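You operate a simulated robot arm through the tools that you are given. There is no shell and no other tool. Be economical: measure what you need, move in short steps, check, and stop when the job is done.

You are at the controls of a simulated two-armed robot. One attempt, no reset.

## Task
On the deck of the half pallet, fold the wiping rag in half.

The check looks at the end state, three seconds after you hand in, the way a careful person would. Anything else that was tipped, shoved, dropped, spilled or broken makes it a failure. Flat cloth is picked up by pressing the open fingertips on it (5 to 10 N) and closing them slowly along it; thin cloth reads only 2 to 8 mm in the jaws.

## Robot
Two 7-joint arms with two-finger parallel grippers on one trunk, on a base that drives. Base frame: it is fixed to the floor where the robot stands at the start and does not move with it; the origin is under the middle of the robot, x ahead of it, y to its left, z up; the surface under the hand at the start is at about z = 0.71. Readings come in m, degrees, newtons and seconds.
The left shoulder is at the start at [0.05, 0.209, 1.021], the right one opposite. With the tool pointing down near the work surface each hand reaches from about 0.28 to 0.92 m from the robot's upright axis, wherever it stands, measured 20 degrees to its own side. Places, roughly: deck of the half pallet [0.6, -0.3, 0.7]. Payload 4.4 kg a hand.
Tool frame (each hand has its own): the origin (TCP) lies between the finger pads and is the grasp point; the fingertips stand 0.023 m ahead of it; z points along the fingers, y is the line along which they close. The gripper opens to 0.094 m. The fingers are 0.038 m wide and 0.01 m thick; the gripper's body (0.054 by 0.096 m) begins 0.039 m behind the TCP.
Orientation is told as [roll, pitch, yaw] about the base's x, y, z axes, in that order, counted from this pose: with the fingers straight down and closing along the base's y, the tool's x points along the base's -x, its y along +y and its z along -z.

## Interface
- The arms move only by the tool move_arm. It takes "left_rows", "right_rows" or both (then of equal length, played together; a hand with none holds still); each is a list of rows, each a list of 7 numbers: the opening, from 0 (shut) to 1 (fully open), then the shift along the tool's x, y, z in cm, then the turn, a rotation vector about the tool's x, y, z in rad. In form: [[fingers, dx, dy, dz, rx, ry, rz], ...]. A call has 1 to 8 rows; each row shifts and turns the commanded pose from where the row before left it, along the tool's axes as they then stand. Each row takes 0.2 s and may step no farther than 0.05 m and 8.6 degrees from the row before; otherwise, or with a gripper value out of range, the whole call is refused. A pose out of reach is approached as far as the arm can. The call stops where the force on the tool passes 40 N (or 10 N more than at its start, if that is more) or the arm is blocked; 0.2 s more then pass. Each finger travels about 0.108 m/s and halts on what it meets, pressing with about 31 N; the grip force reading is that of the motor and also rises with nothing between the fingers. The clock runs only during rows and for 0.2 s after the last one: add rows that do not move to give the fingers time. It gives the time, the measured TCP pose, the force on the tool (base axes), the opening and the grip force at its end, in the units of the frame above (readings bear some noise), with the torque about the TCP (base axes, N m) and any sound that the robot's microphone picked up.
- Cameras (640 x 400 px; columns grow to the right, rows downward): "scene" is now at [0.1455, -0.0356, 1.1834]; the picture's right is [-0.41, -0.91, 0.00], its down [-0.60, 0.27, -0.75] and it looks along [0.69, -0.31, -0.66] (base axes); focal length 252 px, centre (320, 200). "left" rides on the left gripper at [0.086, -0.016, -0.075] in its tool frame; the picture's right is [0.18, 0.98, 0.00], its down [-0.58, 0.11, -0.81] and it looks along [-0.79, 0.15, 0.59] (tool axes); focal length 243 px, centre (320, 200). "right" rides on the right gripper at [0.086, 0.016, -0.074] in its tool frame; the picture's right is [-0.18, 0.98, 0.00], its down [-0.58, -0.11, -0.81] and it looks along [-0.79, -0.15, 0.59] (tool axes); focal length 243 px, centre (320, 200). There is no depth. A picture from a camera that has moved, and an enlarged one, comes with that camera's place and axes in the base frame and with its lens.
- get_image(camera): a new picture of that camera. It takes no simulated time.
- lift_body(by): slides the trunk up (or, below 0, down) by that many m; the arms and the scene camera ride with it, the base frame stays. It gives what a move gives, with no picture.
- drive_base(legs): drives the robot by 1 to 6 legs, each [ahead, left, turn to the left] in m, m and degrees, along the robot's own axes; the way and the turn of a leg run together, so that a leg with both is an arc; at most 1.5 m and 180 degrees a leg. The arms and the cameras ride along, it lands a little off, and it stops where it bumps. It gives what a move gives.
- pan_tilt(pan, tilt): turns the head with the scene camera to pan (to the left, within 80 degrees either way) and tilt (down, from -29 to 69), counted from straight ahead of the robot. It gives what a move gives.
- zoom(camera, box): a new picture of the part [left, top, right, bottom] of that camera's present view, enlarged. It takes no simulated time.
- hand_in(): hands the job in; it is judged then, once.

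Go step by step. Nothing tells you exact positions but the pictures and the camera data: compare them with the known pose of the tool, close in by small moves and look again before you grip or let go. The budget is 120 turns and 88 pictures, counting those below and the enlarged ones. Unless the task says otherwise, let go and move clear before handing in, and close with one line.

The tools are called by a JSON object that holds its "fn" and its "kwargs". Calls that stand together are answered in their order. move_arm: Moves the arms, as the interface text tells. Its arguments: {"type":"object","properties":{"left_rows":{"type":"array","items":{"type":"array","items":{"type":"number"}}},"right_rows":{"type":"array","items":{"type":"array","items":{"type":"number"}}}},"required":[]} The other tools are called the same way: lift_body (by) slides the trunk up or down; drive_base (legs) drives the base; pan_tilt (pan, tilt) turns the head that bears the scene camera; get_image (camera) takes a picture; zoom (camera, box) takes an enlarged picture of a part of a camera's view; hand_in () hands the job in.

At the start:

```text
time_s: 0.0
left_ee_pos: [0.4981, 0.1202, 0.879]
left_tcp_rot: [0.0, 0.1, -0.1]
left_contact_force: [-0.4, -0.2, 0.1]
left_torque: [0.0, 0.03, 0.01]
left_grip_width: 0.094
left_grip_force: 0.1
right_ee_pos: [0.4649, -0.3628, 0.9078]
right_tcp_rot: [0.0, 0.1, 0.0]
right_contact_force: [-0.7, -0.2, 0.7]
right_torque: [-0.02, -0.01, 0.03]
right_grip_width: 0.0938
right_grip_force: 0.2
trunk travel left (down, up): [-0.1, 0.463]
robot x, y, heading: [-0.0004, 0.0002, 0.0]
head pan, tilt: [-23.9, 41.0]
```

scene: 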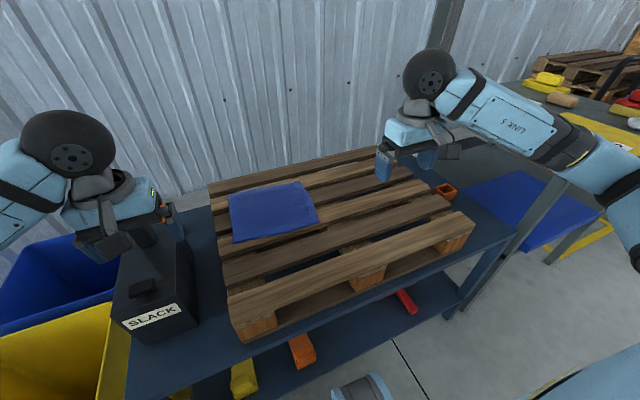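
right: 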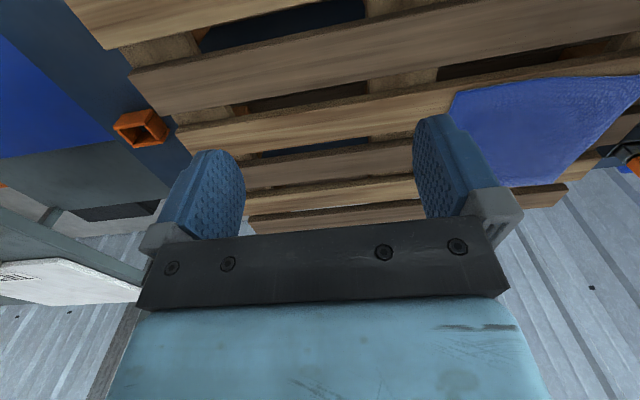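
left: 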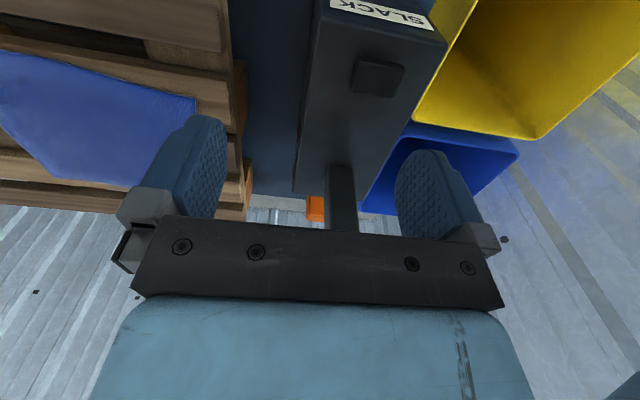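

The rag lies on the deck, roughly x 0.57–0.78, y −0.24 to 0.0, with slats running along y. I'll look closer.

{"fn": "zoom", "kwargs": {"camera": "scene", "box": [190, 150, 390, 275]}}

{"fn": "zoom", "kwargs": {"camera": "scene", "box": [0, 100, 320, 300]}}

```text
3.20 times, centred on (290, 212) of scene
camera zoom: at [0.1455, -0.0356, 1.1834], right [-0.41, -0.91, 0.0], down [-0.6, 0.27, -0.75], along [0.69, -0.31, -0.66], focal length 806 px, centre (416, 160)
```

zoom: 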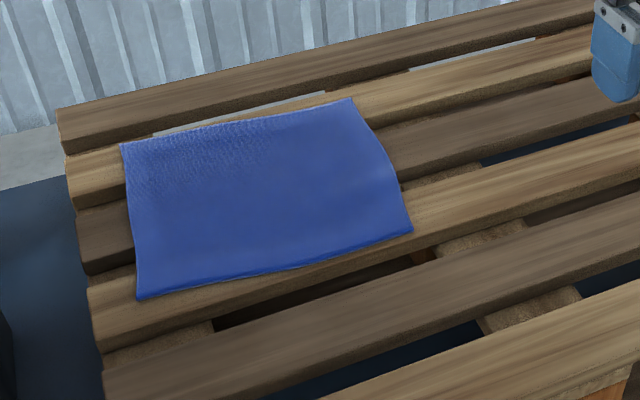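

```text
2.00 times, centred on (160, 200) of scene
camera zoom: at [0.1455, -0.0356, 1.1834], right [-0.41, -0.91, 0.0], down [-0.6, 0.27, -0.75], along [0.69, -0.31, -0.66], focal length 504 px, centre (640, 200)
```

zoom: 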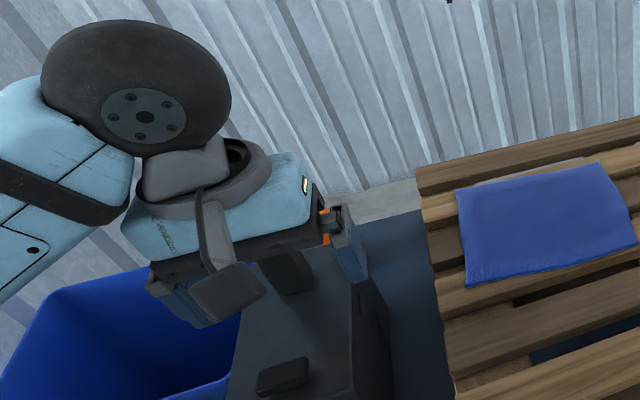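

The rag is about 0.22 m (y) by 0.19 m (x), with corners near A(.771,−.022), B(.750,−.238), C(.563,−.220) and D(.584,−.006). I plan to pinch the far edge with both hands, closing along x, and bring it to the near edge. First I'll raise both hands and yaw them with the cameras facing outward.

{"fn": "move_arm", "kwargs": {"left_rows": [[0.4, 0, 0, -0.8, 0, 0, 0.138], [0.4, 0, 0, -0.8, 0, 0, 0.138], [0.4, 0, 0, -0.8, 0, 0, 0.138], [0.4, 0, 0, -0.8, 0, 0, 0.138], [0.4, 0, 0, -0.8, 0, 0, 0.138], [0.4, 0, 0, -0.8, 0, 0, 0.138], [0.4, 0, 0, 0, 0, 0, 0.138], [0.4, 0, 0, 0, 0, 0, 0.138]], "right_rows": [[0.4, 0, 0, -0.4, 0, 0, -0.1236], [0.4, 0, 0, -0.4, 0, 0, -0.1236], [0.4, 0, 0, -0.4, 0, 0, -0.1236], [0.4, 0, 0, -0.4, 0, 0, -0.1236], [0.4, 0, 0, -0.4, 0, 0, -0.1236], [0.4, 0, 0, -0.4, 0, 0, -0.1236], [0.4, 0, 0, 0, 0, 0, -0.1236], [0.4, 0, 0, 0, 0, 0, -0.1236]]}}

{"fn": "move_arm", "kwargs": {"left_rows": [[0.4, 0, 0, 0, 0, 0, 0.138], [0.4, 0, 0, 0, 0, 0, 0.138], [0.4, 0, 0, 0, 0, 0, 0.138], [0.4, 0, 0, 0, 0, 0, 0.138]], "right_rows": [[0.4, 0, 0, 0, 0, 0, -0.1236], [0.4, 0, 0, 0, 0, 0, -0.1236], [0.4, 0, 0, 0, 0, 0, -0.1236], [0.4, 0, 0, 0, 0, 0, -0.1236]]}}

```text
time_s: 1.8
left_ee_pos: [0.4969, 0.1195, 0.9255]
left_tcp_rot: [0.1, 0.0, -63.3]
left_contact_force: [0.6, 0.1, 0.0]
left_torque: [0.02, -0.03, 0.0]
left_grip_width: 0.0374
left_grip_force: 0.2
right_ee_pos: [0.4656, -0.3624, 0.9321]
right_tcp_rot: [0.0, 0.1, 46.1]
right_contact_force: [-0.5, -0.2, 0.8]
right_torque: [0.03, 0.0, 0.02]
right_grip_width: 0.0378
right_grip_force: 0.1
right hand out of reach, approached as far as the arm can: row 7, 8
trunk travel left (down, up): [-0.1, 0.463]
robot x, y, heading: [0.0012, -0.0019, -0.1]
head pan, tilt: [-23.9, 41.0]
```

```text
time_s: 2.8
left_ee_pos: [0.4958, 0.1186, 0.9263]
left_tcp_rot: [0.0, 0.1, -95.1]
left_contact_force: [0.1, 0.1, 0.0]
left_torque: [-0.01, -0.01, 0.0]
left_grip_width: 0.0376
left_grip_force: 0.0
right_ee_pos: [0.463, -0.3234, 0.9168]
right_tcp_rot: [-4.0, 0.8, 52.9]
right_contact_force: [0.7, 0.0, -0.6]
right_torque: [-0.01, -0.01, 0.0]
right_grip_width: 0.0377
right_grip_force: 0.1
right hand out of reach, approached as far as the arm can: row 1, 2, 3, 4
trunk travel left (down, up): [-0.1, 0.463]
robot x, y, heading: [0.0027, 0.0015, -0.2]
head pan, tilt: [-23.9, 41.0]
```

The right hand hit a wrist limit at about +50° yaw because it sits outboard. I'll move it inward above its corner and see whether that frees the wrist.

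{"fn": "move_arm", "kwargs": {"right_rows": [[0.4, -2.29, -3.19, 0, 0, 0, 0], [0.4, -2.29, -3.19, 0, 0, 0, 0], [0.4, -2.29, -3.19, 0, 0, 0, 0], [0.4, -2.29, -3.19, 0, 0, 0, 0], [0.4, -2.29, -3.19, 0, 0, 0, 0], [0.4, -2.29, -3.19, 0, 0, 0, 0], [0.4, -2.29, -3.19, 0, 0, 0, 0], [0.4, -2.29, -3.19, 0, 0, 0, 0]]}}

```text
time_s: 4.6
left_ee_pos: [0.4971, 0.1196, 0.9266]
left_tcp_rot: [0.1, 0.0, -94.9]
left_contact_force: [0.1, -0.4, -0.2]
left_torque: [-0.05, -0.01, 0.0]
left_grip_width: 0.0377
left_grip_force: 0.0
right_ee_pos: [0.4723, -0.3231, 0.9186]
right_tcp_rot: [-4.1, 1.0, 52.9]
right_contact_force: [-0.5, 0.8, -0.1]
right_torque: [0.01, -0.01, -0.02]
right_grip_width: 0.0374
right_grip_force: 0.1
right hand out of reach, approached as far as the arm can: row 1, 2, 3, 4, 5, 6, 7, 8
trunk travel left (down, up): [-0.1, 0.463]
robot x, y, heading: [0.0009, -0.0008, 0.1]
head pan, tilt: [-23.9, 41.0]
```

It did not help, so I'll turn the yaw back and check where the commanded pose stands.

{"fn": "move_arm", "kwargs": {"right_rows": [[0.4, 0, 0, 0, 0, 0, 0.14], [0.4, 0, 0, 0, 0, 0, 0.14], [0.4, 0, 0, 0, 0, 0, 0.14]]}}

```text
time_s: 5.4
left_ee_pos: [0.4967, 0.12, 0.9268]
left_tcp_rot: [0.1, -0.1, -95.0]
left_contact_force: [0.0, -0.7, 0.1]
left_torque: [-0.04, 0.0, 0.01]
left_grip_width: 0.0374
left_grip_force: 0.0
right_ee_pos: [0.4724, -0.3256, 0.9194]
right_tcp_rot: [-3.9, -0.8, 28.7]
right_contact_force: [-0.4, -0.4, -0.2]
right_torque: [0.04, -0.05, 0.01]
right_grip_width: 0.0378
right_grip_force: 0.1
trunk travel left (down, up): [-0.1, 0.463]
robot x, y, heading: [-0.001, 0.003, -0.1]
head pan, tilt: [-23.9, 41.0]
```

{"fn": "move_arm", "kwargs": {"right_rows": [[0.4, -3.58, -0.31, 0, 0, 0, 0], [0.4, -3.58, -0.31, 0, 0, 0, 0], [0.4, -3.58, -0.31, 0, 0, 0, 0], [0.4, -3.58, -0.31, 0, 0, 0, 0], [0.4, -3.58, -0.31, 0, 0, 0, 0], [0.4, -3.58, -0.31, 0, 0, 0, 0], [0.4, -3.58, -0.31, 0, 0, 0, 0], [0.4, -3.58, -0.31, 0, 0, 0, 0]]}}

{"fn": "move_arm", "kwargs": {"right_rows": [[0.4, 0, 0, 0, 0, 0, -0.14], [0.4, 0, 0, 0, 0, 0, -0.14], [0.4, 0, 0, 0, 0, 0, -0.14], [0.4, 0, 0, 0, 0, 0, -0.14], [0.4, 0, 0, 0, 0, 0, -0.14], [0.4, 0, 0, 0, 0, 0, -0.14], [0.4, 0, 0, 0, 0, 0, -0.14]]}}

```text
time_s: 7.2
left_ee_pos: [0.4971, 0.1201, 0.9268]
left_tcp_rot: [0.0, -0.1, -95.0]
left_contact_force: [0.0, -0.4, -0.1]
left_torque: [0.02, -0.01, -0.01]
left_grip_width: 0.0378
left_grip_force: 0.0
right_ee_pos: [0.7365, -0.2053, 0.923]
right_tcp_rot: [-4.0, -0.8, 29.0]
right_contact_force: [0.1, 0.2, -0.3]
right_torque: [0.0, 0.0, -0.02]
right_grip_width: 0.0377
right_grip_force: 0.0
trunk travel left (down, up): [-0.1, 0.463]
robot x, y, heading: [-0.0007, -0.0009, -0.1]
head pan, tilt: [-23.9, 41.0]
```

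```text
time_s: 8.8
left_ee_pos: [0.4969, 0.1212, 0.9276]
left_tcp_rot: [0.0, -0.1, -95.0]
left_contact_force: [-0.1, -0.4, -0.1]
left_torque: [0.0, -0.01, 0.01]
left_grip_width: 0.0375
left_grip_force: 0.2
right_ee_pos: [0.7332, -0.2075, 0.9226]
right_tcp_rot: [-4.1, -0.3, 36.8]
right_contact_force: [0.2, 1.0, -0.2]
right_torque: [-0.02, -0.03, -0.02]
right_grip_width: 0.0379
right_grip_force: 0.0
right hand out of reach, approached as far as the arm can: row 2, 3, 4, 5, 6, 7
trunk travel left (down, up): [-0.1, 0.463]
robot x, y, heading: [0.0008, 0.0035, -0.0]
head pan, tilt: [-23.9, 41.0]
```

The positive limit got tighter, so I'll turn the right hand the other way, to −95°, matching the left hand.

{"fn": "move_arm", "kwargs": {"right_rows": [[0.4, 0, 0, 0, 0, 0, 0.144], [0.4, 0, 0, 0, 0, 0, 0.144], [0.4, 0, 0, 0, 0, 0, 0.144], [0.4, 0, 0, 0, 0, 0, 0.144], [0.4, 0, 0, 0, 0, 0, 0.144], [0.4, 0, 0, 0, 0, 0, 0.144], [0.4, 0, 0, 0, 0, 0, 0.144], [0.4, 0, 0, 0, 0, 0, 0.144]]}}

{"fn": "move_arm", "kwargs": {"right_rows": [[0.4, 0, 0, 0, 0, 0, 0.144], [0.4, 0, 0, 0, 0, 0, 0.144], [0.4, 0, 0, 0, 0, 0, 0.144], [0.4, 0, 0, 0, 0, 0, 0.144], [0.4, 0, 0, 0, 0, 0, 0.144], [0.4, 0, 0, 0, 0, 0, 0.144], [0.4, 0, 0, 0, 0, 0, 0.144], [0.4, 0, 0, 0, 0, 0, 0.144]]}}

```text
time_s: 10.6
left_ee_pos: [0.4965, 0.1204, 0.927]
left_tcp_rot: [0.0, 0.0, -94.9]
left_contact_force: [-0.4, 1.1, 0.1]
left_torque: [-0.01, 0.0, 0.02]
left_grip_width: 0.0374
left_grip_force: 0.1
right_ee_pos: [0.7347, -0.2071, 0.9248]
right_tcp_rot: [-1.4, -3.9, -29.3]
right_contact_force: [-0.2, -0.3, 0.3]
right_torque: [0.02, 0.01, -0.04]
right_grip_width: 0.0376
right_grip_force: 0.1
trunk travel left (down, up): [-0.1, 0.463]
robot x, y, heading: [0.0014, -0.0016, -0.3]
head pan, tilt: [-23.9, 41.0]
```

```text
time_s: 12.4
left_ee_pos: [0.4962, 0.119, 0.9272]
left_tcp_rot: [0.0, 0.0, -95.0]
left_contact_force: [-0.2, -0.2, 0.4]
left_torque: [-0.04, -0.04, -0.02]
left_grip_width: 0.0377
left_grip_force: 0.1
right_ee_pos: [0.7336, -0.2065, 0.9248]
right_tcp_rot: [3.0, -3.0, -95.4]
right_contact_force: [-0.6, -0.1, -0.1]
right_torque: [0.01, -0.01, 0.01]
right_grip_width: 0.0378
right_grip_force: 0.2
trunk travel left (down, up): [-0.1, 0.463]
robot x, y, heading: [0.0005, 0.0035, -0.2]
head pan, tilt: [-23.9, 41.0]
```

The right hand is now at −95° too. I'll level it and bring the left hand over its grip point at about (.743, −.045).

{"fn": "move_arm", "kwargs": {"left_rows": [[0.3, -1.78, 3.25, 0, 0, 0, 0], [0.3, -1.78, 3.25, 0, 0, 0, 0], [0.3, -1.78, 3.25, 0, 0, 0, 0], [0.3, -1.78, 3.25, 0, 0, 0, 0], [0.3, -1.78, 3.25, 0, 0, 0, 0], [0.3, -1.78, 3.25, 0, 0, 0, 0], [0.3, -1.78, 3.25, 0, 0, 0, 0], [0.3, -1.78, 3.25, 0, 0, 0, 0]], "right_rows": [[0.3, 0, 0, 0, 0.052, 0.052, 0], [0.3, 0, 0, 0, 0, 0, 0], [0.3, 0, 0, 0, 0, 0, 0], [0.3, 0, 0, 0, 0, 0, 0], [0.3, 0, 0, 0, 0, 0, 0], [0.3, 0, 0, 0, 0, 0, 0], [0.3, 0, 0, 0, 0, 0, 0], [0.3, 0, 0, 0, 0, 0, 0]]}}

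{"fn": "get_image", "kwargs": {"camera": "left"}}

{"fn": "get_image", "kwargs": {"camera": "right"}}

{"fn": "get_image", "kwargs": {"camera": "scene"}}

```text
time_s: 14.2
left_ee_pos: [0.7445, -0.0466, 0.9279]
left_tcp_rot: [0.0, 0.1, -95.1]
left_contact_force: [-5.1, 0.0, 0.4]
left_torque: [-0.04, -0.37, -0.25]
left_grip_width: 0.0281
left_grip_force: 0.1
right_ee_pos: [0.7339, -0.2083, 0.924]
right_tcp_rot: [0.0, 0.1, -95.2]
right_contact_force: [4.8, -1.0, 0.2]
right_torque: [0.02, 0.39, -0.56]
right_grip_width: 0.0282
right_grip_force: 0.2
trunk travel left (down, up): [-0.1, 0.463]
robot x, y, heading: [0.0028, -0.004, -0.1]
head pan, tilt: [-23.9, 41.0]
```

```text
82 pictures are left
camera left: at [0.7357, 0.0417, 1.0005], right [1.0, 0.1, 0.0], down [0.06, -0.59, 0.81], along [0.08, -0.8, -0.59], focal length 243 px, centre (320, 200)
```

left: 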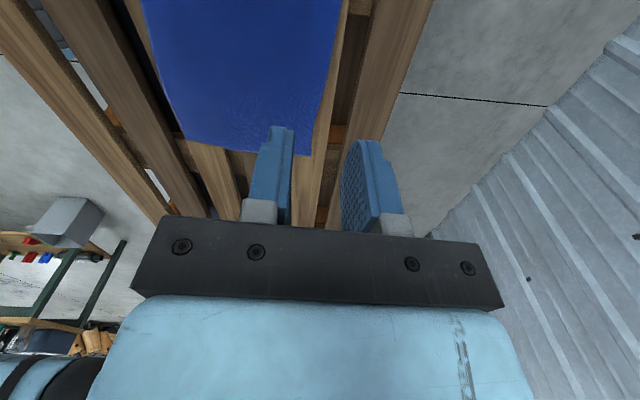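

```text
81 pictures are left
camera right: at [0.7584, -0.1243, 0.9993], right [0.96, -0.27, 0.0], down [-0.16, -0.57, 0.8], along [-0.22, -0.77, -0.59], focal length 243 px, centre (320, 200)
```

right: 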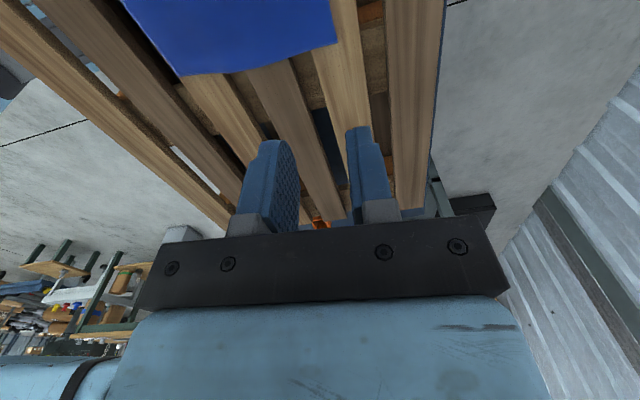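

```text
80 pictures are left
camera scene: at [0.1454, -0.0364, 1.1834], right [-0.41, -0.91, 0.0], down [-0.6, 0.27, -0.75], along [0.69, -0.31, -0.66], focal length 252 px, centre (320, 200)
```

scene: 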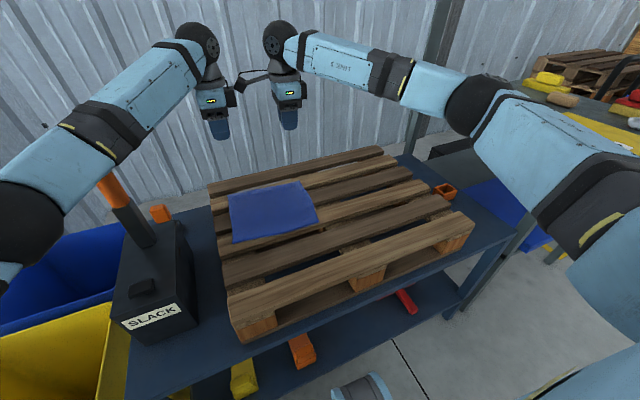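

The right hand's camera stalk touches the left hand (5 N), so I'll spread them: left to y≈−.03, right to y≈−.226. The rag corners check out, with B≈(.746, −.236).

{"fn": "move_arm", "kwargs": {"left_rows": [[0.3, 1.0, 0, 0, 0, 0, 0], [0.3, 0.7, 0, 0, 0, 0, 0]], "right_rows": [[0.3, -1.0, 0, 0, 0, 0, 0], [0.3, -0.8, -0.9, 0, 0, 0, 0]]}}

```text
time_s: 14.8
left_ee_pos: [0.7452, -0.0271, 0.9279]
left_tcp_rot: [0.0, 0.0, -94.9]
left_contact_force: [-0.4, 0.2, -0.6]
left_torque: [0.02, -0.03, 0.0]
left_grip_width: 0.0283
left_grip_force: 0.0
right_ee_pos: [0.7253, -0.2252, 0.925]
right_tcp_rot: [-0.1, 0.1, -95.3]
right_contact_force: [0.2, 0.4, 1.0]
right_torque: [0.04, -0.03, 0.02]
right_grip_width: 0.0283
right_grip_force: 0.0
trunk travel left (down, up): [-0.1, 0.463]
robot x, y, heading: [-0.0002, 0.0, 0.0]
head pan, tilt: [-23.9, 41.0]
```

{"fn": "zoom", "kwargs": {"camera": "scene", "box": [160, 10, 352, 130]}}

```text
3.33 times, centred on (256, 70) of scene
camera zoom: at [0.1453, -0.0356, 1.1835], right [-0.41, -0.91, 0.0], down [-0.6, 0.27, -0.75], along [0.69, -0.31, -0.66], focal length 840 px, centre (533, 633)
```

zoom: 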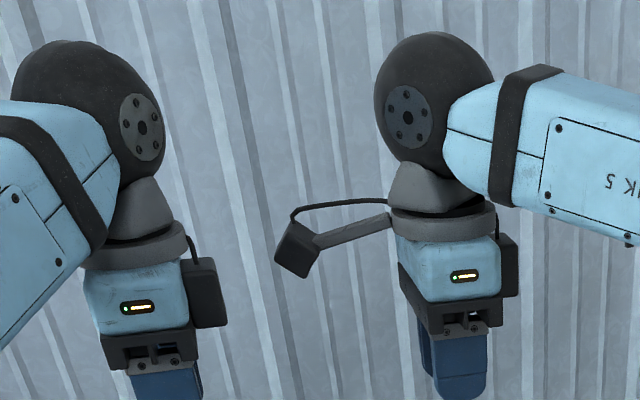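

The hands are clear of each other with about 4 cm between them. I'll descend both to just above the deck.

{"fn": "move_arm", "kwargs": {"left_rows": [[0.3, 0, 0, 4, 0, 0, 0], [0.3, 0, 0, 4, 0, 0, 0], [0.3, 0, 0, 4, 0, 0, 0], [0.3, 0, 0, 3, 0, 0, 0], [0.3, 0, 0, 1.3, 0, 0, 0]], "right_rows": [[0.3, 0, -0.3, 4, 0, 0, 0], [0.3, 0, 0, 4, 0, 0, 0], [0.3, 0, 0, 4, 0, 0, 0], [0.3, 0, 0, 3, 0, 0, 0], [0.3, 0, 0, 1, 0, 0, 0]]}}

{"fn": "get_image", "kwargs": {"camera": "left"}}

{"fn": "get_image", "kwargs": {"camera": "right"}}

{"fn": "zoom", "kwargs": {"camera": "scene", "box": [180, 120, 372, 240]}}

```text
time_s: 16.0
left_ee_pos: [0.7459, -0.0281, 0.763]
left_tcp_rot: [0.0, 0.0, -94.8]
left_contact_force: [-0.3, 0.0, 0.8]
left_torque: [-0.01, -0.02, 0.0]
left_grip_width: 0.0279
left_grip_force: 0.0
right_ee_pos: [0.7223, -0.225, 0.7641]
right_tcp_rot: [0.0, 0.1, -95.2]
right_contact_force: [0.6, -0.1, 0.4]
right_torque: [-0.01, 0.04, -0.02]
right_grip_width: 0.0281
right_grip_force: 0.0
trunk travel left (down, up): [-0.1, 0.463]
robot x, y, heading: [0.0004, -0.0023, -0.1]
head pan, tilt: [-23.9, 41.0]
```

```text
78 pictures are left
camera left: at [0.7379, 0.0597, 0.8377], right [1.0, 0.1, 0.0], down [0.06, -0.59, 0.81], along [0.08, -0.8, -0.59], focal length 243 px, centre (320, 200)
```

left: 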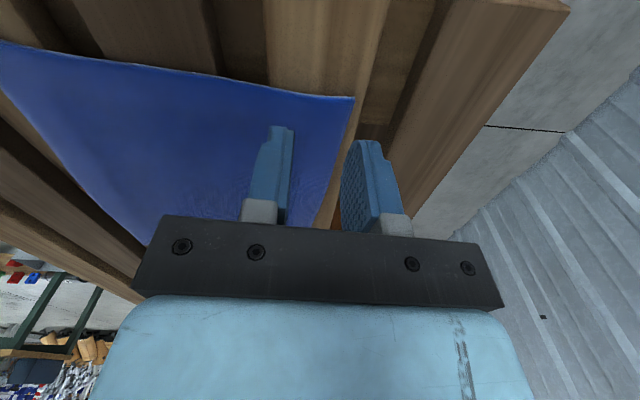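

```text
77 pictures are left
camera right: at [0.7458, -0.1408, 0.8397], right [0.96, -0.27, 0.0], down [-0.16, -0.57, 0.81], along [-0.22, -0.77, -0.59], focal length 243 px, centre (320, 200)
```

right: 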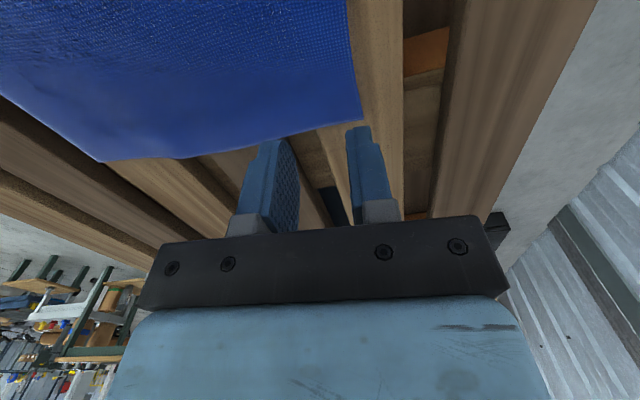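

```text
3.33 times, centred on (276, 180) of scene
camera zoom: at [0.1456, -0.0356, 1.1834], right [-0.41, -0.91, 0.0], down [-0.6, 0.27, -0.75], along [0.69, -0.31, -0.66], focal length 840 px, centre (467, 267)
```

zoom: 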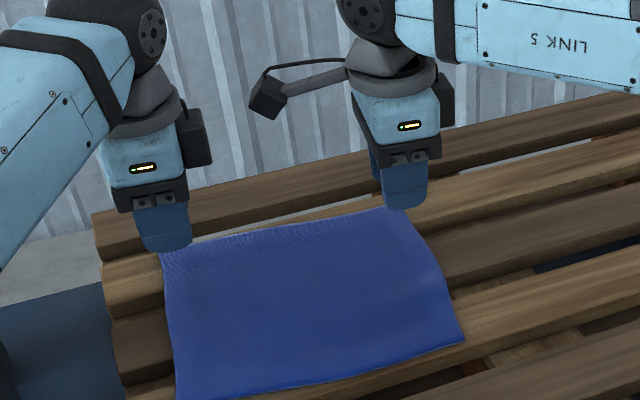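

A is at about (.765, −.014) and B at about (.745, −.236). The slat under the edge is only about 5 cm wide, so I'll use a smaller opening of 0.2, adjust slightly and descend closer.

{"fn": "move_arm", "kwargs": {"left_rows": [[0.2, -0.2, -0.3, 0.8, 0, 0, 0], [0.2, 0, 0, 0.8, 0, 0, 0], [0.2, 0, 0, 0.4, 0, 0, 0], [0.2, 0, 0, 0.2, 0, 0, 0]], "right_rows": [[0.2, 0.4, 0, 0.8, 0, 0, 0], [0.2, 0, 0, 0.8, 0, 0, 0], [0.2, 0, 0, 0.4, 0, 0, 0], [0.2, 0, 0, 0.2, 0, 0, 0]]}}

```text
time_s: 17.0
left_ee_pos: [0.7422, -0.029, 0.7419]
left_tcp_rot: [0.1, -0.1, -94.9]
left_contact_force: [0.5, -0.3, -0.1]
left_torque: [0.0, 0.0, 0.0]
left_grip_width: 0.0186
left_grip_force: 0.1
right_ee_pos: [0.7203, -0.22, 0.7426]
right_tcp_rot: [0.0, 0.1, -95.2]
right_contact_force: [-0.4, 0.3, -0.1]
right_torque: [-0.03, 0.03, 0.0]
right_grip_width: 0.0188
right_grip_force: 0.0
trunk travel left (down, up): [-0.1, 0.463]
robot x, y, heading: [-0.0014, 0.0002, -0.0]
head pan, tilt: [-23.9, 41.0]
```

{"fn": "move_arm", "kwargs": {"left_rows": [[0.2, 0, 0, 0.2, 0, 0, 0], [0.2, 0, 0, 0.2, 0, 0, 0], [0.2, 0, 0, 0.2, 0, 0, 0]], "right_rows": [[0.2, 0, 0, 0.2, 0, 0, 0], [0.2, 0, 0, 0.2, 0, 0, 0], [0.2, 0, 0, 0.2, 0, 0, 0]]}}

{"fn": "zoom", "kwargs": {"camera": "left", "box": [200, 60, 440, 210]}}

{"fn": "zoom", "kwargs": {"camera": "right", "box": [200, 60, 440, 210]}}

```text
time_s: 17.8
left_ee_pos: [0.7417, -0.0285, 0.737]
left_tcp_rot: [0.1, -0.1, -94.8]
left_contact_force: [-0.5, 0.8, 4.0]
left_torque: [0.03, 0.07, 0.0]
left_grip_width: 0.0187
left_grip_force: 0.1
right_ee_pos: [0.7212, -0.2202, 0.7381]
right_tcp_rot: [0.2, 0.1, -95.2]
right_contact_force: [-0.5, -0.3, 0.6]
right_torque: [-0.01, -0.01, -0.03]
right_grip_width: 0.019
right_grip_force: 0.1
trunk travel left (down, up): [-0.1, 0.463]
robot x, y, heading: [0.0028, -0.0029, 0.1]
head pan, tilt: [-23.9, 41.0]
```

```text
2.67 times, centred on (320, 135) of left
camera zoom: at [0.7328, 0.0601, 0.8105], right [1.0, 0.1, 0.0], down [0.06, -0.59, 0.81], along [0.08, -0.8, -0.59], focal length 647 px, centre (320, 373)
```

zoom: 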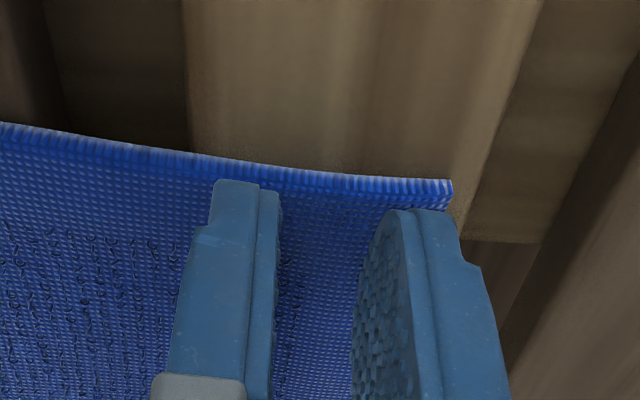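

```text
2.67 times, centred on (320, 135) of right
camera zoom: at [0.745, -0.1351, 0.8131], right [0.96, -0.27, 0.0], down [-0.16, -0.57, 0.81], along [-0.22, -0.77, -0.59], focal length 647 px, centre (320, 373)
```

zoom: 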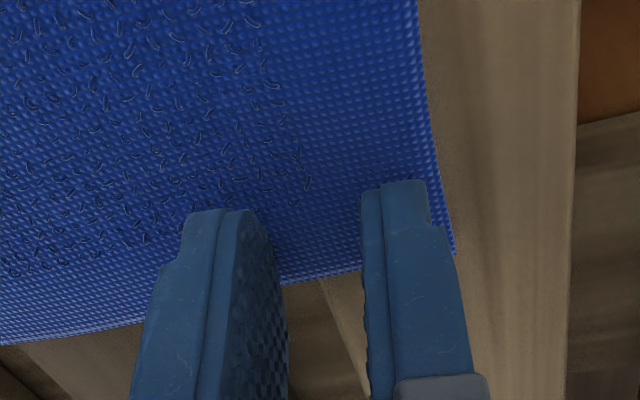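

Both hands are placed well, and the left is touching with 4 N. I'll press on to about 6–8 N.

{"fn": "move_arm", "kwargs": {"left_rows": [[0.2, 0, 0, 0.1, 0, 0, 0], [0.2, 0, 0, 0, 0, 0, 0]], "right_rows": [[0.2, 0, 0, 0.2, 0, 0, 0], [0.2, 0, 0, 0.1, 0, 0, 0]]}}

```text
time_s: 18.4
left_ee_pos: [0.7408, -0.0281, 0.7357]
left_tcp_rot: [0.1, -0.1, -94.9]
left_contact_force: [1.8, 1.2, 7.4]
left_torque: [0.01, 0.03, -0.01]
left_grip_width: 0.0188
left_grip_force: 0.0
right_ee_pos: [0.7206, -0.2194, 0.7372]
right_tcp_rot: [0.2, 0.2, -95.2]
right_contact_force: [1.4, -1.3, 10.3]
right_torque: [0.02, -0.02, 0.02]
right_grip_width: 0.0185
right_grip_force: 0.1
trunk travel left (down, up): [-0.1, 0.463]
robot x, y, heading: [0.0008, -0.0006, 0.1]
head pan, tilt: [-23.9, 41.0]
```

Now I'll close slowly along the cloth.

{"fn": "move_arm", "kwargs": {"left_rows": [[0.17, 0, 0, 0, 0, 0, 0], [0.14, 0, 0, 0, 0, 0, 0], [0.12, 0, 0, 0, 0, 0, 0], [0.1, 0, 0, 0, 0, 0, 0], [0.08, 0, 0, 0, 0, 0, 0], [0.05, 0, 0, 0, 0, 0, 0], [0.02, 0, 0, 0, 0, 0, 0], [0.0, 0, 0, 0, 0, 0, 0]], "right_rows": [[0.17, 0, 0, 0, 0, 0, 0], [0.14, 0, 0, 0, 0, 0, 0], [0.12, 0, 0, 0, 0, 0, 0], [0.1, 0, 0, 0, 0, 0, 0], [0.08, 0, 0, 0, 0, 0, 0], [0.05, 0, 0, 0, 0, 0, 0], [0.02, 0, 0, 0, 0, 0, 0], [0.0, 0, 0, 0, 0, 0, 0]]}}

{"fn": "zoom", "kwargs": {"camera": "left", "box": [200, 60, 440, 210]}}

{"fn": "zoom", "kwargs": {"camera": "right", "box": [200, 60, 440, 210]}}

```text
time_s: 20.2
left_ee_pos: [0.7418, -0.029, 0.7376]
left_tcp_rot: [0.0, 0.0, -94.9]
left_contact_force: [0.4, 0.0, 4.3]
left_torque: [0.0, 0.03, 0.02]
left_grip_width: 0.0002
left_grip_force: 31.3
right_ee_pos: [0.7213, -0.2183, 0.7361]
right_tcp_rot: [0.1, 0.1, -95.3]
right_contact_force: [0.9, 1.4, 14.4]
right_torque: [0.12, -0.01, 0.04]
right_grip_width: 0.0002
right_grip_force: 31.0
trunk travel left (down, up): [-0.1, 0.463]
robot x, y, heading: [0.0007, 0.0027, 0.4]
head pan, tilt: [-23.9, 41.0]
```

```text
2.67 times, centred on (320, 135) of left
camera zoom: at [0.732, 0.0603, 0.8102], right [1.0, 0.1, 0.0], down [0.06, -0.59, 0.81], along [0.08, -0.8, -0.59], focal length 647 px, centre (320, 373)
```

zoom: 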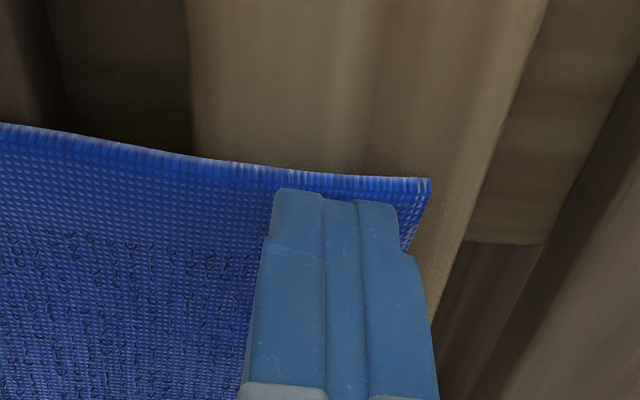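

```text
2.67 times, centred on (320, 135) of right
camera zoom: at [0.7441, -0.1348, 0.8114], right [0.96, -0.27, 0.0], down [-0.16, -0.57, 0.81], along [-0.22, -0.77, -0.59], focal length 647 px, centre (320, 373)
```

zoom: 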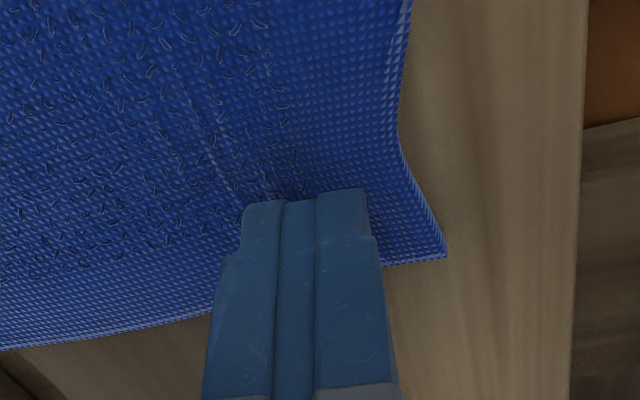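

The jaws closed empty (0.2 mm) as the fingers slid over the cloth. I'll lift slightly, reopen wider at 0.3, press about 10 N and close more slowly.

{"fn": "move_arm", "kwargs": {"left_rows": [[0.0, 0, 0, -1, 0, 0, 0], [0.3, 0, -0.4, 0, 0, 0, 0], [0.3, 0, 0, 0.5, 0, 0, 0], [0.3, 0, 0, 0.3, 0, 0, 0], [0.3, 0, 0, 0.1, 0, 0, 0], [0.3, 0, 0, 0.1, 0, 0, 0], [0.3, 0, 0, 0.05, 0, 0, 0]], "right_rows": [[0.0, 0, 0, -1, 0, 0, 0], [0.3, 0, 0, 0, 0, 0, 0], [0.3, 0, 0, 0.5, 0, 0, 0], [0.3, 0, 0, 0.3, 0, 0, 0], [0.3, 0, 0, 0.1, 0, 0, 0], [0.3, 0, 0, 0.1, 0, 0, 0], [0.3, 0, 0, 0.0, 0, 0, 0]]}}

```text
time_s: 21.8
left_ee_pos: [0.7373, -0.0281, 0.7361]
left_tcp_rot: [0.2, 0.0, -94.9]
left_contact_force: [1.3, 0.5, 7.9]
left_torque: [-0.01, 0.01, 0.02]
left_grip_width: 0.0282
left_grip_force: 0.0
right_ee_pos: [0.7209, -0.219, 0.7362]
right_tcp_rot: [0.2, 0.0, -95.2]
right_contact_force: [2.5, -1.9, 12.6]
right_torque: [0.0, 0.01, -0.02]
right_grip_width: 0.028
right_grip_force: 0.0
trunk travel left (down, up): [-0.1, 0.463]
robot x, y, heading: [0.0011, 0.0007, 0.0]
head pan, tilt: [-23.9, 41.0]
```

{"fn": "move_arm", "kwargs": {"left_rows": [[0.28, 0, 0, 0.05, 0, 0, 0], [0.26, 0, 0, 0, 0, 0, 0], [0.24, 0, 0, 0, 0, 0, 0], [0.22, 0, 0, 0, 0, 0, 0], [0.2, 0, 0, 0, 0, 0, 0], [0.18, 0, 0, 0, 0, 0, 0], [0.16, 0, 0, 0, 0, 0, 0], [0.14, 0, 0, 0, 0, 0, 0]], "right_rows": [[0.28, 0, 0, 0, 0, 0, 0], [0.26, 0, 0, 0, 0, 0, 0], [0.24, 0, 0, 0, 0, 0, 0], [0.22, 0, 0, 0, 0, 0, 0], [0.2, 0, 0, 0, 0, 0, 0], [0.18, 0, 0, 0, 0, 0, 0], [0.16, 0, 0, 0, 0, 0, 0], [0.14, 0, 0, 0, 0, 0, 0]]}}

{"fn": "zoom", "kwargs": {"camera": "left", "box": [200, 60, 440, 210]}}

{"fn": "zoom", "kwargs": {"camera": "right", "box": [200, 60, 440, 210]}}

```text
time_s: 23.6
left_ee_pos: [0.7379, -0.0289, 0.7369]
left_tcp_rot: [0.1, 0.1, -94.9]
left_contact_force: [0.1, -1.6, 11.0]
left_torque: [-0.1, 0.07, 0.0]
left_grip_width: 0.0134
left_grip_force: 0.0
right_ee_pos: [0.7205, -0.2187, 0.7365]
right_tcp_rot: [0.3, 0.1, -95.2]
right_contact_force: [-0.2, 1.9, 13.8]
right_torque: [0.11, 0.02, -0.05]
right_grip_width: 0.0138
right_grip_force: 0.8
trunk travel left (down, up): [-0.1, 0.463]
robot x, y, heading: [0.0002, -0.0014, 0.2]
head pan, tilt: [-23.9, 41.0]
```

```text
2.67 times, centred on (320, 135) of left
camera zoom: at [0.7278, 0.0601, 0.8099], right [1.0, 0.1, 0.0], down [0.06, -0.59, 0.81], along [0.08, -0.8, -0.59], focal length 647 px, centre (320, 373)
```

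zoom: 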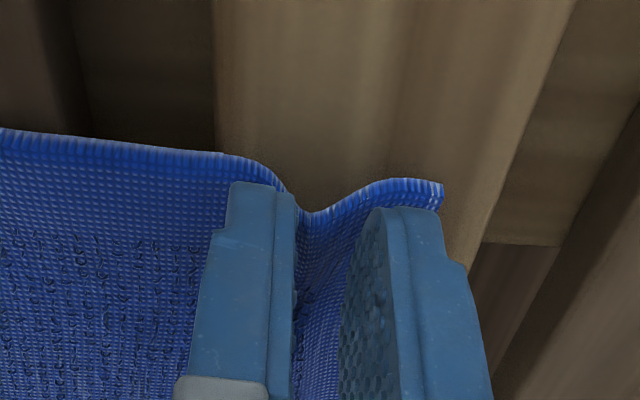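

```text
2.67 times, centred on (320, 135) of right
camera zoom: at [0.7438, -0.1349, 0.8116], right [0.96, -0.27, 0.0], down [-0.16, -0.57, 0.8], along [-0.22, -0.77, -0.59], focal length 647 px, centre (320, 373)
```

zoom: 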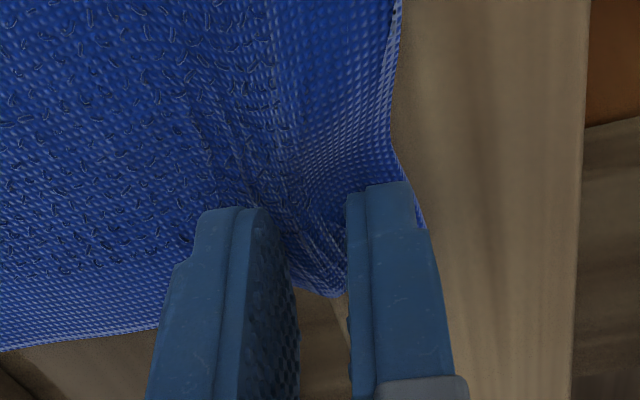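

A ridge is rising between the fingers of both hands, so this works. I'll keep closing.

{"fn": "move_arm", "kwargs": {"left_rows": [[0.12, 0, 0, 0, 0, 0, 0], [0.1, 0, 0, 0, 0, 0, 0], [0.08, 0, 0, 0, 0, 0, 0], [0.06, 0, 0, 0, 0, 0, 0], [0.04, 0, 0, 0, 0, 0, 0], [0.02, 0, 0, 0, 0, 0, 0], [0.0, 0, 0, 0, 0, 0, 0]], "right_rows": [[0.12, 0, 0, 0, 0, 0, 0], [0.1, 0, 0, 0, 0, 0, 0], [0.08, 0, 0, 0, 0, 0, 0], [0.06, 0, 0, 0, 0, 0, 0], [0.04, 0, 0, 0, 0, 0, 0], [0.02, 0, 0, 0, 0, 0, 0], [0.0, 0, 0, 0, 0, 0, 0]]}}

{"fn": "zoom", "kwargs": {"camera": "left", "box": [200, 60, 440, 210]}}

{"fn": "zoom", "kwargs": {"camera": "right", "box": [200, 60, 440, 210]}}

```text
time_s: 25.2
left_ee_pos: [0.7385, -0.0289, 0.7368]
left_tcp_rot: [0.3, 0.0, -94.9]
left_contact_force: [-0.7, -2.9, 11.2]
left_torque: [-0.12, 0.08, -0.01]
left_grip_width: 0.0025
left_grip_force: 30.9
right_ee_pos: [0.7194, -0.2181, 0.7351]
right_tcp_rot: [0.2, 0.1, -95.2]
right_contact_force: [-1.0, 2.4, 13.9]
right_torque: [0.17, 0.05, 0.03]
right_grip_width: 0.0032
right_grip_force: 30.6
trunk travel left (down, up): [-0.1, 0.463]
robot x, y, heading: [-0.0015, -0.0, 0.3]
head pan, tilt: [-23.9, 41.0]
```

```text
2.67 times, centred on (320, 135) of left
camera zoom: at [0.7277, 0.0601, 0.81], right [1.0, 0.1, 0.0], down [0.06, -0.59, 0.81], along [0.08, -0.8, -0.59], focal length 647 px, centre (320, 373)
```

zoom: 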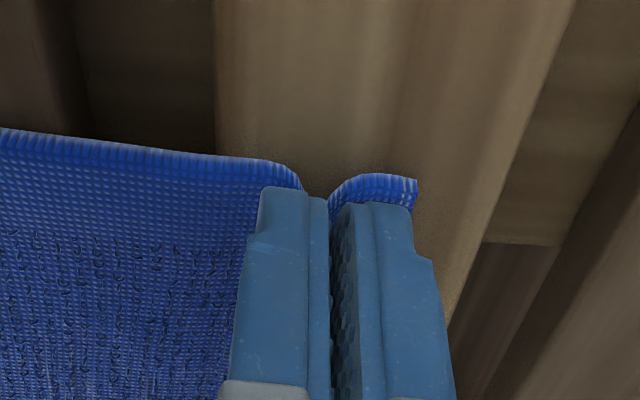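

```text
2.67 times, centred on (320, 135) of right
camera zoom: at [0.7436, -0.135, 0.8116], right [0.96, -0.27, 0.0], down [-0.16, -0.57, 0.81], along [-0.22, -0.77, -0.59], focal length 647 px, centre (320, 373)
```

zoom: 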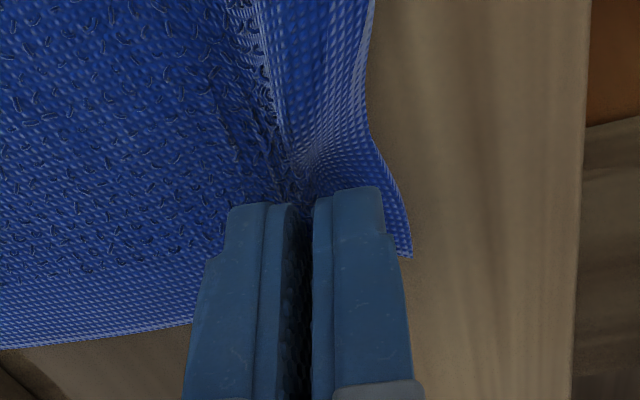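

Both hands hold cloth (2.5 mm and 3.2 mm). I'll lift along an arc toward the fold line.

{"fn": "move_arm", "kwargs": {"left_rows": [[0.0, 0, -0.2, -0.9, 0, 0, 0], [0.0, 0, -0.2, -0.8, 0, 0, 0], [0.0, 0, -0.3, -0.9, 0, 0, 0], [0.0, 0, -0.3, -0.8, 0, 0, 0], [0.0, 0, -0.5, -0.7, 0, 0, 0], [0.0, 0, -0.6, -0.7, 0, 0, 0]], "right_rows": [[0.0, 0, -0.2, -0.9, 0, 0, 0], [0.0, 0, -0.2, -0.8, 0, 0, 0], [0.0, 0, -0.3, -0.9, 0, 0, 0], [0.0, 0, -0.3, -0.8, 0, 0, 0], [0.0, 0, -0.5, -0.7, 0, 0, 0], [0.0, 0, -0.6, -0.7, 0, 0, 0]]}}

{"fn": "zoom", "kwargs": {"camera": "scene", "box": [180, 110, 372, 250]}}

{"fn": "get_image", "kwargs": {"camera": "left"}}

{"fn": "get_image", "kwargs": {"camera": "right"}}

```text
time_s: 26.6
left_ee_pos: [0.7179, -0.0261, 0.7821]
left_tcp_rot: [0.0, 0.0, -95.0]
left_contact_force: [-0.1, -0.2, -0.3]
left_torque: [0.03, 0.05, 0.01]
left_grip_width: 0.0027
left_grip_force: 31.4
right_ee_pos: [0.7005, -0.217, 0.7815]
right_tcp_rot: [0.0, 0.1, -95.2]
right_contact_force: [-0.1, 0.7, 0.3]
right_torque: [0.0, -0.05, 0.05]
right_grip_width: 0.0025
right_grip_force: 31.6
trunk travel left (down, up): [-0.1, 0.463]
robot x, y, heading: [0.0015, 0.0003, -0.0]
head pan, tilt: [-23.9, 41.0]
```

```text
2.86 times, centred on (276, 180) of scene
camera zoom: at [0.1453, -0.0355, 1.1835], right [-0.41, -0.91, 0.0], down [-0.6, 0.27, -0.75], along [0.69, -0.31, -0.66], focal length 720 px, centre (446, 257)
```

zoom: 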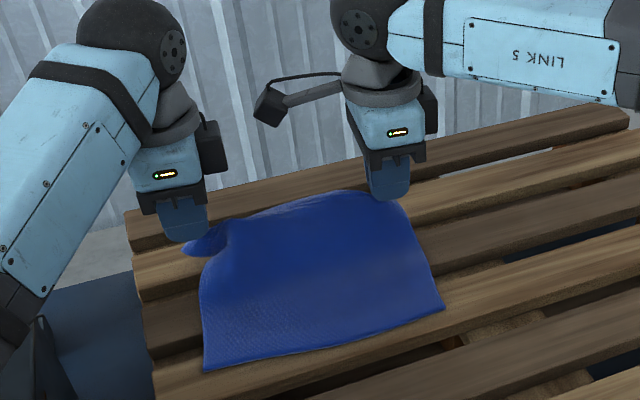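

```text
66 pictures are left
camera left: at [0.7081, 0.0618, 0.8553], right [1.0, 0.1, 0.0], down [0.06, -0.59, 0.81], along [0.08, -0.8, -0.59], focal length 243 px, centre (320, 200)
```

left: 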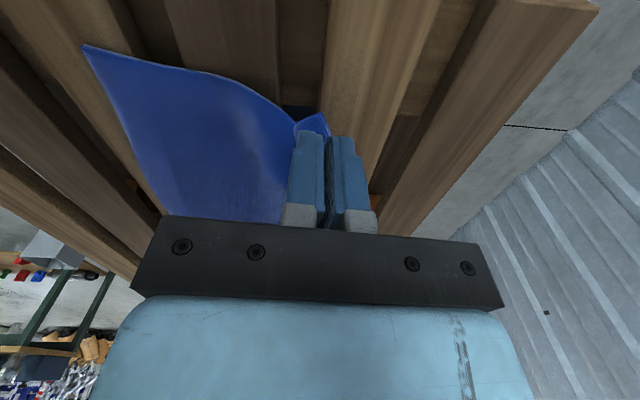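

```text
65 pictures are left
camera right: at [0.7242, -0.1342, 0.8573], right [0.96, -0.27, 0.0], down [-0.16, -0.57, 0.81], along [-0.22, -0.78, -0.59], focal length 243 px, centre (320, 200)
```

right: 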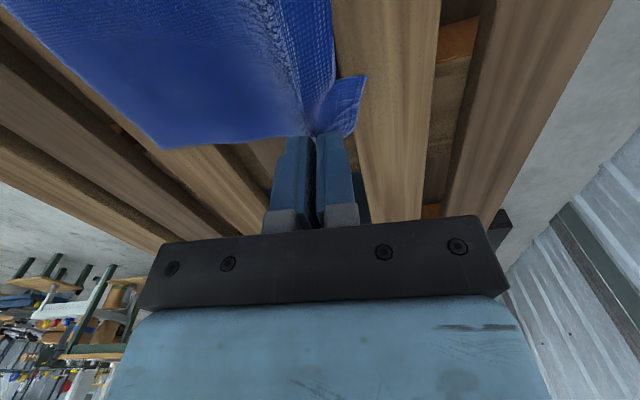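

The edge lifts cleanly. I'll continue the arc over the fold line.

{"fn": "move_arm", "kwargs": {"left_rows": [[0.0, 0, -1.2, -0.6, 0, 0, 0], [0.0, 0, -1.2, -0.6, 0, 0, 0], [0.0, 0, -1.2, -0.5, 0, 0, 0], [0.0, 0, -1.2, 0, 0, 0, 0], [0.0, 0, -1.2, 0, 0, 0, 0]], "right_rows": [[0.0, 0, -1.2, -0.6, 0, 0, 0], [0.0, 0, -1.2, -0.6, 0, 0, 0], [0.0, 0, -1.2, -0.5, 0, 0, 0], [0.0, 0, -1.2, 0, 0, 0, 0], [0.0, 0, -1.2, 0, 0, 0, 0]]}}

{"fn": "zoom", "kwargs": {"camera": "scene", "box": [180, 110, 372, 250]}}

{"fn": "get_image", "kwargs": {"camera": "left"}}

```text
time_s: 27.8
left_ee_pos: [0.655, -0.0204, 0.7981]
left_tcp_rot: [-0.1, -0.1, -94.9]
left_contact_force: [-0.2, 0.1, -0.6]
left_torque: [0.02, 0.02, 0.05]
left_grip_width: 0.0026
left_grip_force: 31.2
right_ee_pos: [0.6403, -0.2113, 0.7981]
right_tcp_rot: [0.1, 0.1, -95.3]
right_contact_force: [-0.7, 0.0, 0.0]
right_torque: [0.02, -0.04, 0.01]
right_grip_width: 0.0025
right_grip_force: 31.0
trunk travel left (down, up): [-0.1, 0.463]
robot x, y, heading: [0.0012, 0.0, 0.0]
head pan, tilt: [-23.9, 41.0]
```

```text
2.86 times, centred on (276, 180) of scene
camera zoom: at [0.1453, -0.0355, 1.1835], right [-0.41, -0.91, 0.0], down [-0.6, 0.27, -0.75], along [0.69, -0.31, -0.66], focal length 720 px, centre (446, 257)
```

zoom: 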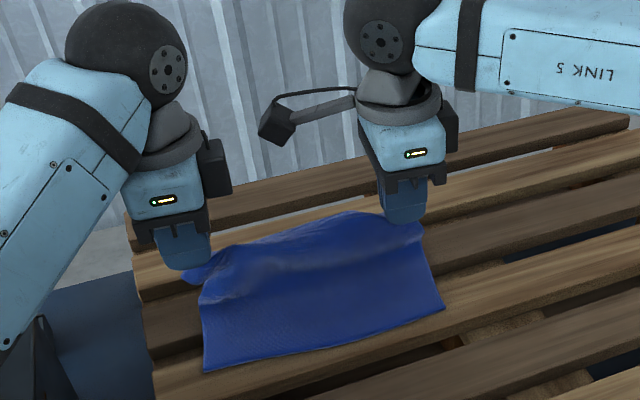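

```text
63 pictures are left
camera left: at [0.647, 0.0667, 0.8725], right [1.0, 0.1, 0.0], down [0.06, -0.59, 0.81], along [0.08, -0.8, -0.59], focal length 243 px, centre (320, 200)
```

left: 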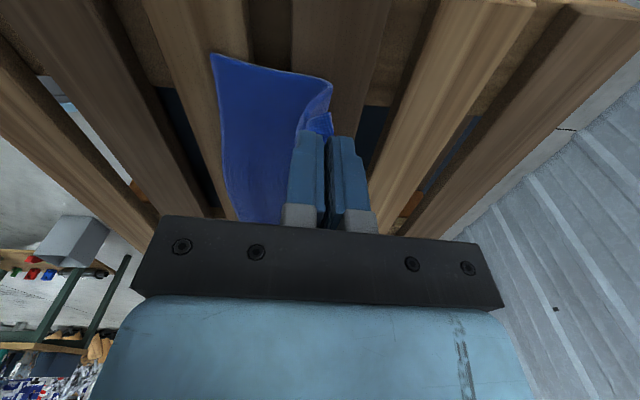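

The cloth folds over nicely, and the near edge now lies around x≈.595 on the left and .575 on the right. I'll carry on inward and down, tilting the hands so the fingers point slightly ahead.

{"fn": "move_arm", "kwargs": {"left_rows": [[0.0, 0, -1.08, 0.6, -0.12, 0, 0], [0.0, 0, -1.144, 0.466, -0.12, 0, 0], [0.0, 0, -1.192, 0.326, -0.12, 0, 0], [0.0, 0, -1.222, 0.182, -0.12, 0, 0], [0.0, 0, -1.235, 0.033, -0.12, 0, 0]], "right_rows": [[0.0, 0, -1.08, 0.6, -0.12, 0, 0], [0.0, 0, -1.144, 0.466, -0.12, 0, 0], [0.0, 0, -1.192, 0.326, -0.12, 0, 0], [0.0, 0, -1.222, 0.182, -0.12, 0, 0], [0.0, 0, -1.235, 0.033, -0.12, 0, 0]]}}

{"fn": "zoom", "kwargs": {"camera": "scene", "box": [180, 110, 372, 250]}}

{"fn": "get_image", "kwargs": {"camera": "left"}}

{"fn": "get_image", "kwargs": {"camera": "right"}}

```text
time_s: 29.0
left_ee_pos: [0.6008, -0.0174, 0.7691]
left_tcp_rot: [34.5, 0.0, -95.0]
left_contact_force: [-0.5, -0.2, 0.0]
left_torque: [0.02, 0.04, -0.03]
left_grip_width: 0.0025
left_grip_force: 30.4
right_ee_pos: [0.5865, -0.207, 0.7695]
right_tcp_rot: [34.5, 0.1, -95.2]
right_contact_force: [0.1, 0.1, -0.2]
right_torque: [0.03, 0.08, 0.0]
right_grip_width: 0.0023
right_grip_force: 31.1
trunk travel left (down, up): [-0.1, 0.463]
robot x, y, heading: [0.0013, -0.0014, 0.0]
head pan, tilt: [-23.9, 41.0]
```

```text
2.86 times, centred on (276, 180) of scene
camera zoom: at [0.1454, -0.0356, 1.1835], right [-0.41, -0.91, 0.0], down [-0.6, 0.27, -0.75], along [0.69, -0.31, -0.66], focal length 720 px, centre (446, 257)
```

zoom: 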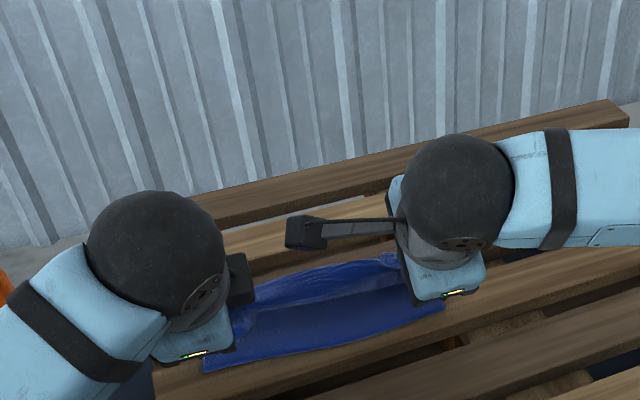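

```text
61 pictures are left
camera left: at [0.554, 0.0752, 0.8202], right [0.82, 0.11, 0.56], down [-0.42, -0.55, 0.73], along [0.39, -0.83, -0.4], focal length 243 px, centre (320, 200)
```

left: 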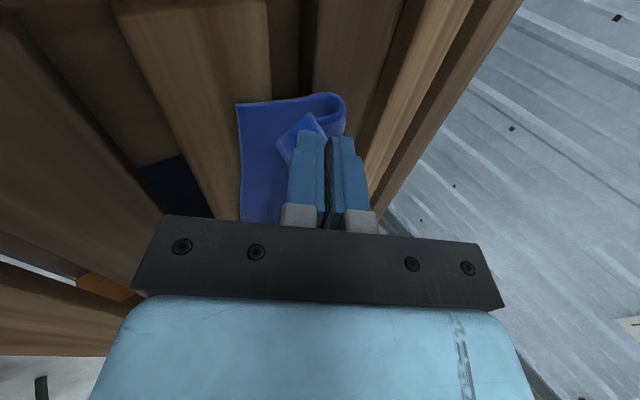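

```text
60 pictures are left
camera right: at [0.5644, -0.1183, 0.8406], right [0.79, -0.26, 0.56], down [-0.6, -0.53, 0.6], along [0.14, -0.81, -0.57], focal length 243 px, centre (320, 200)
```

right: 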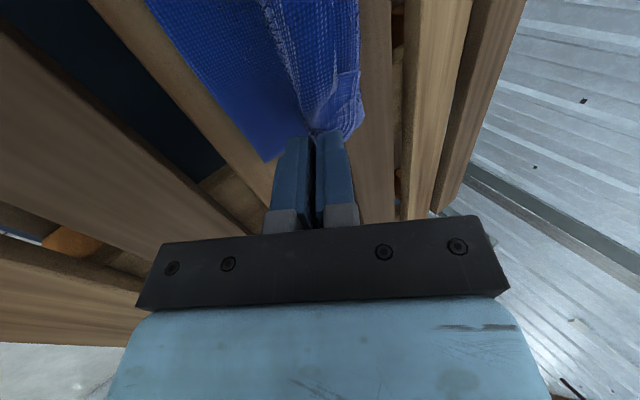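

{"fn": "zoom", "kwargs": {"camera": "left", "box": [200, 70, 400, 210]}}

{"fn": "zoom", "kwargs": {"camera": "right", "box": [200, 20, 440, 180]}}

```text
2.86 times, centred on (300, 140) of left
camera zoom: at [0.554, 0.0752, 0.8202], right [0.82, 0.11, 0.56], down [-0.42, -0.55, 0.73], along [0.39, -0.83, -0.4], focal length 693 px, centre (377, 371)
```

zoom: 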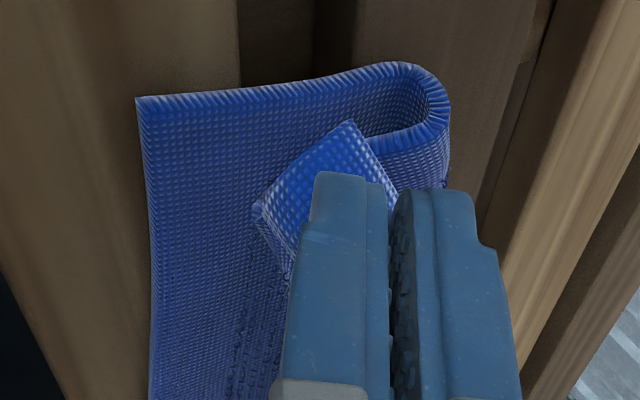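

```text
2.50 times, centred on (320, 100) of right
camera zoom: at [0.5644, -0.1183, 0.8406], right [0.79, -0.26, 0.56], down [-0.6, -0.53, 0.6], along [0.14, -0.81, -0.57], focal length 606 px, centre (320, 450)
```

zoom: 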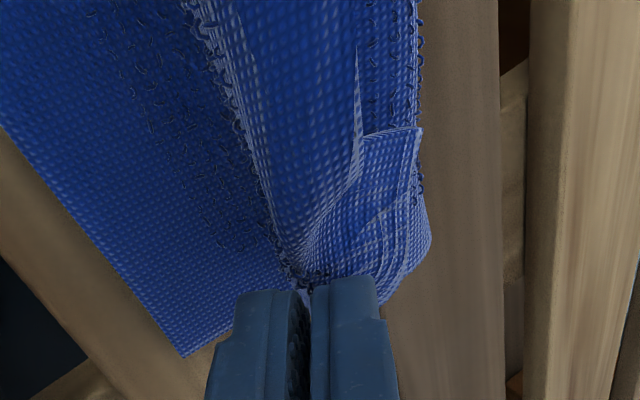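

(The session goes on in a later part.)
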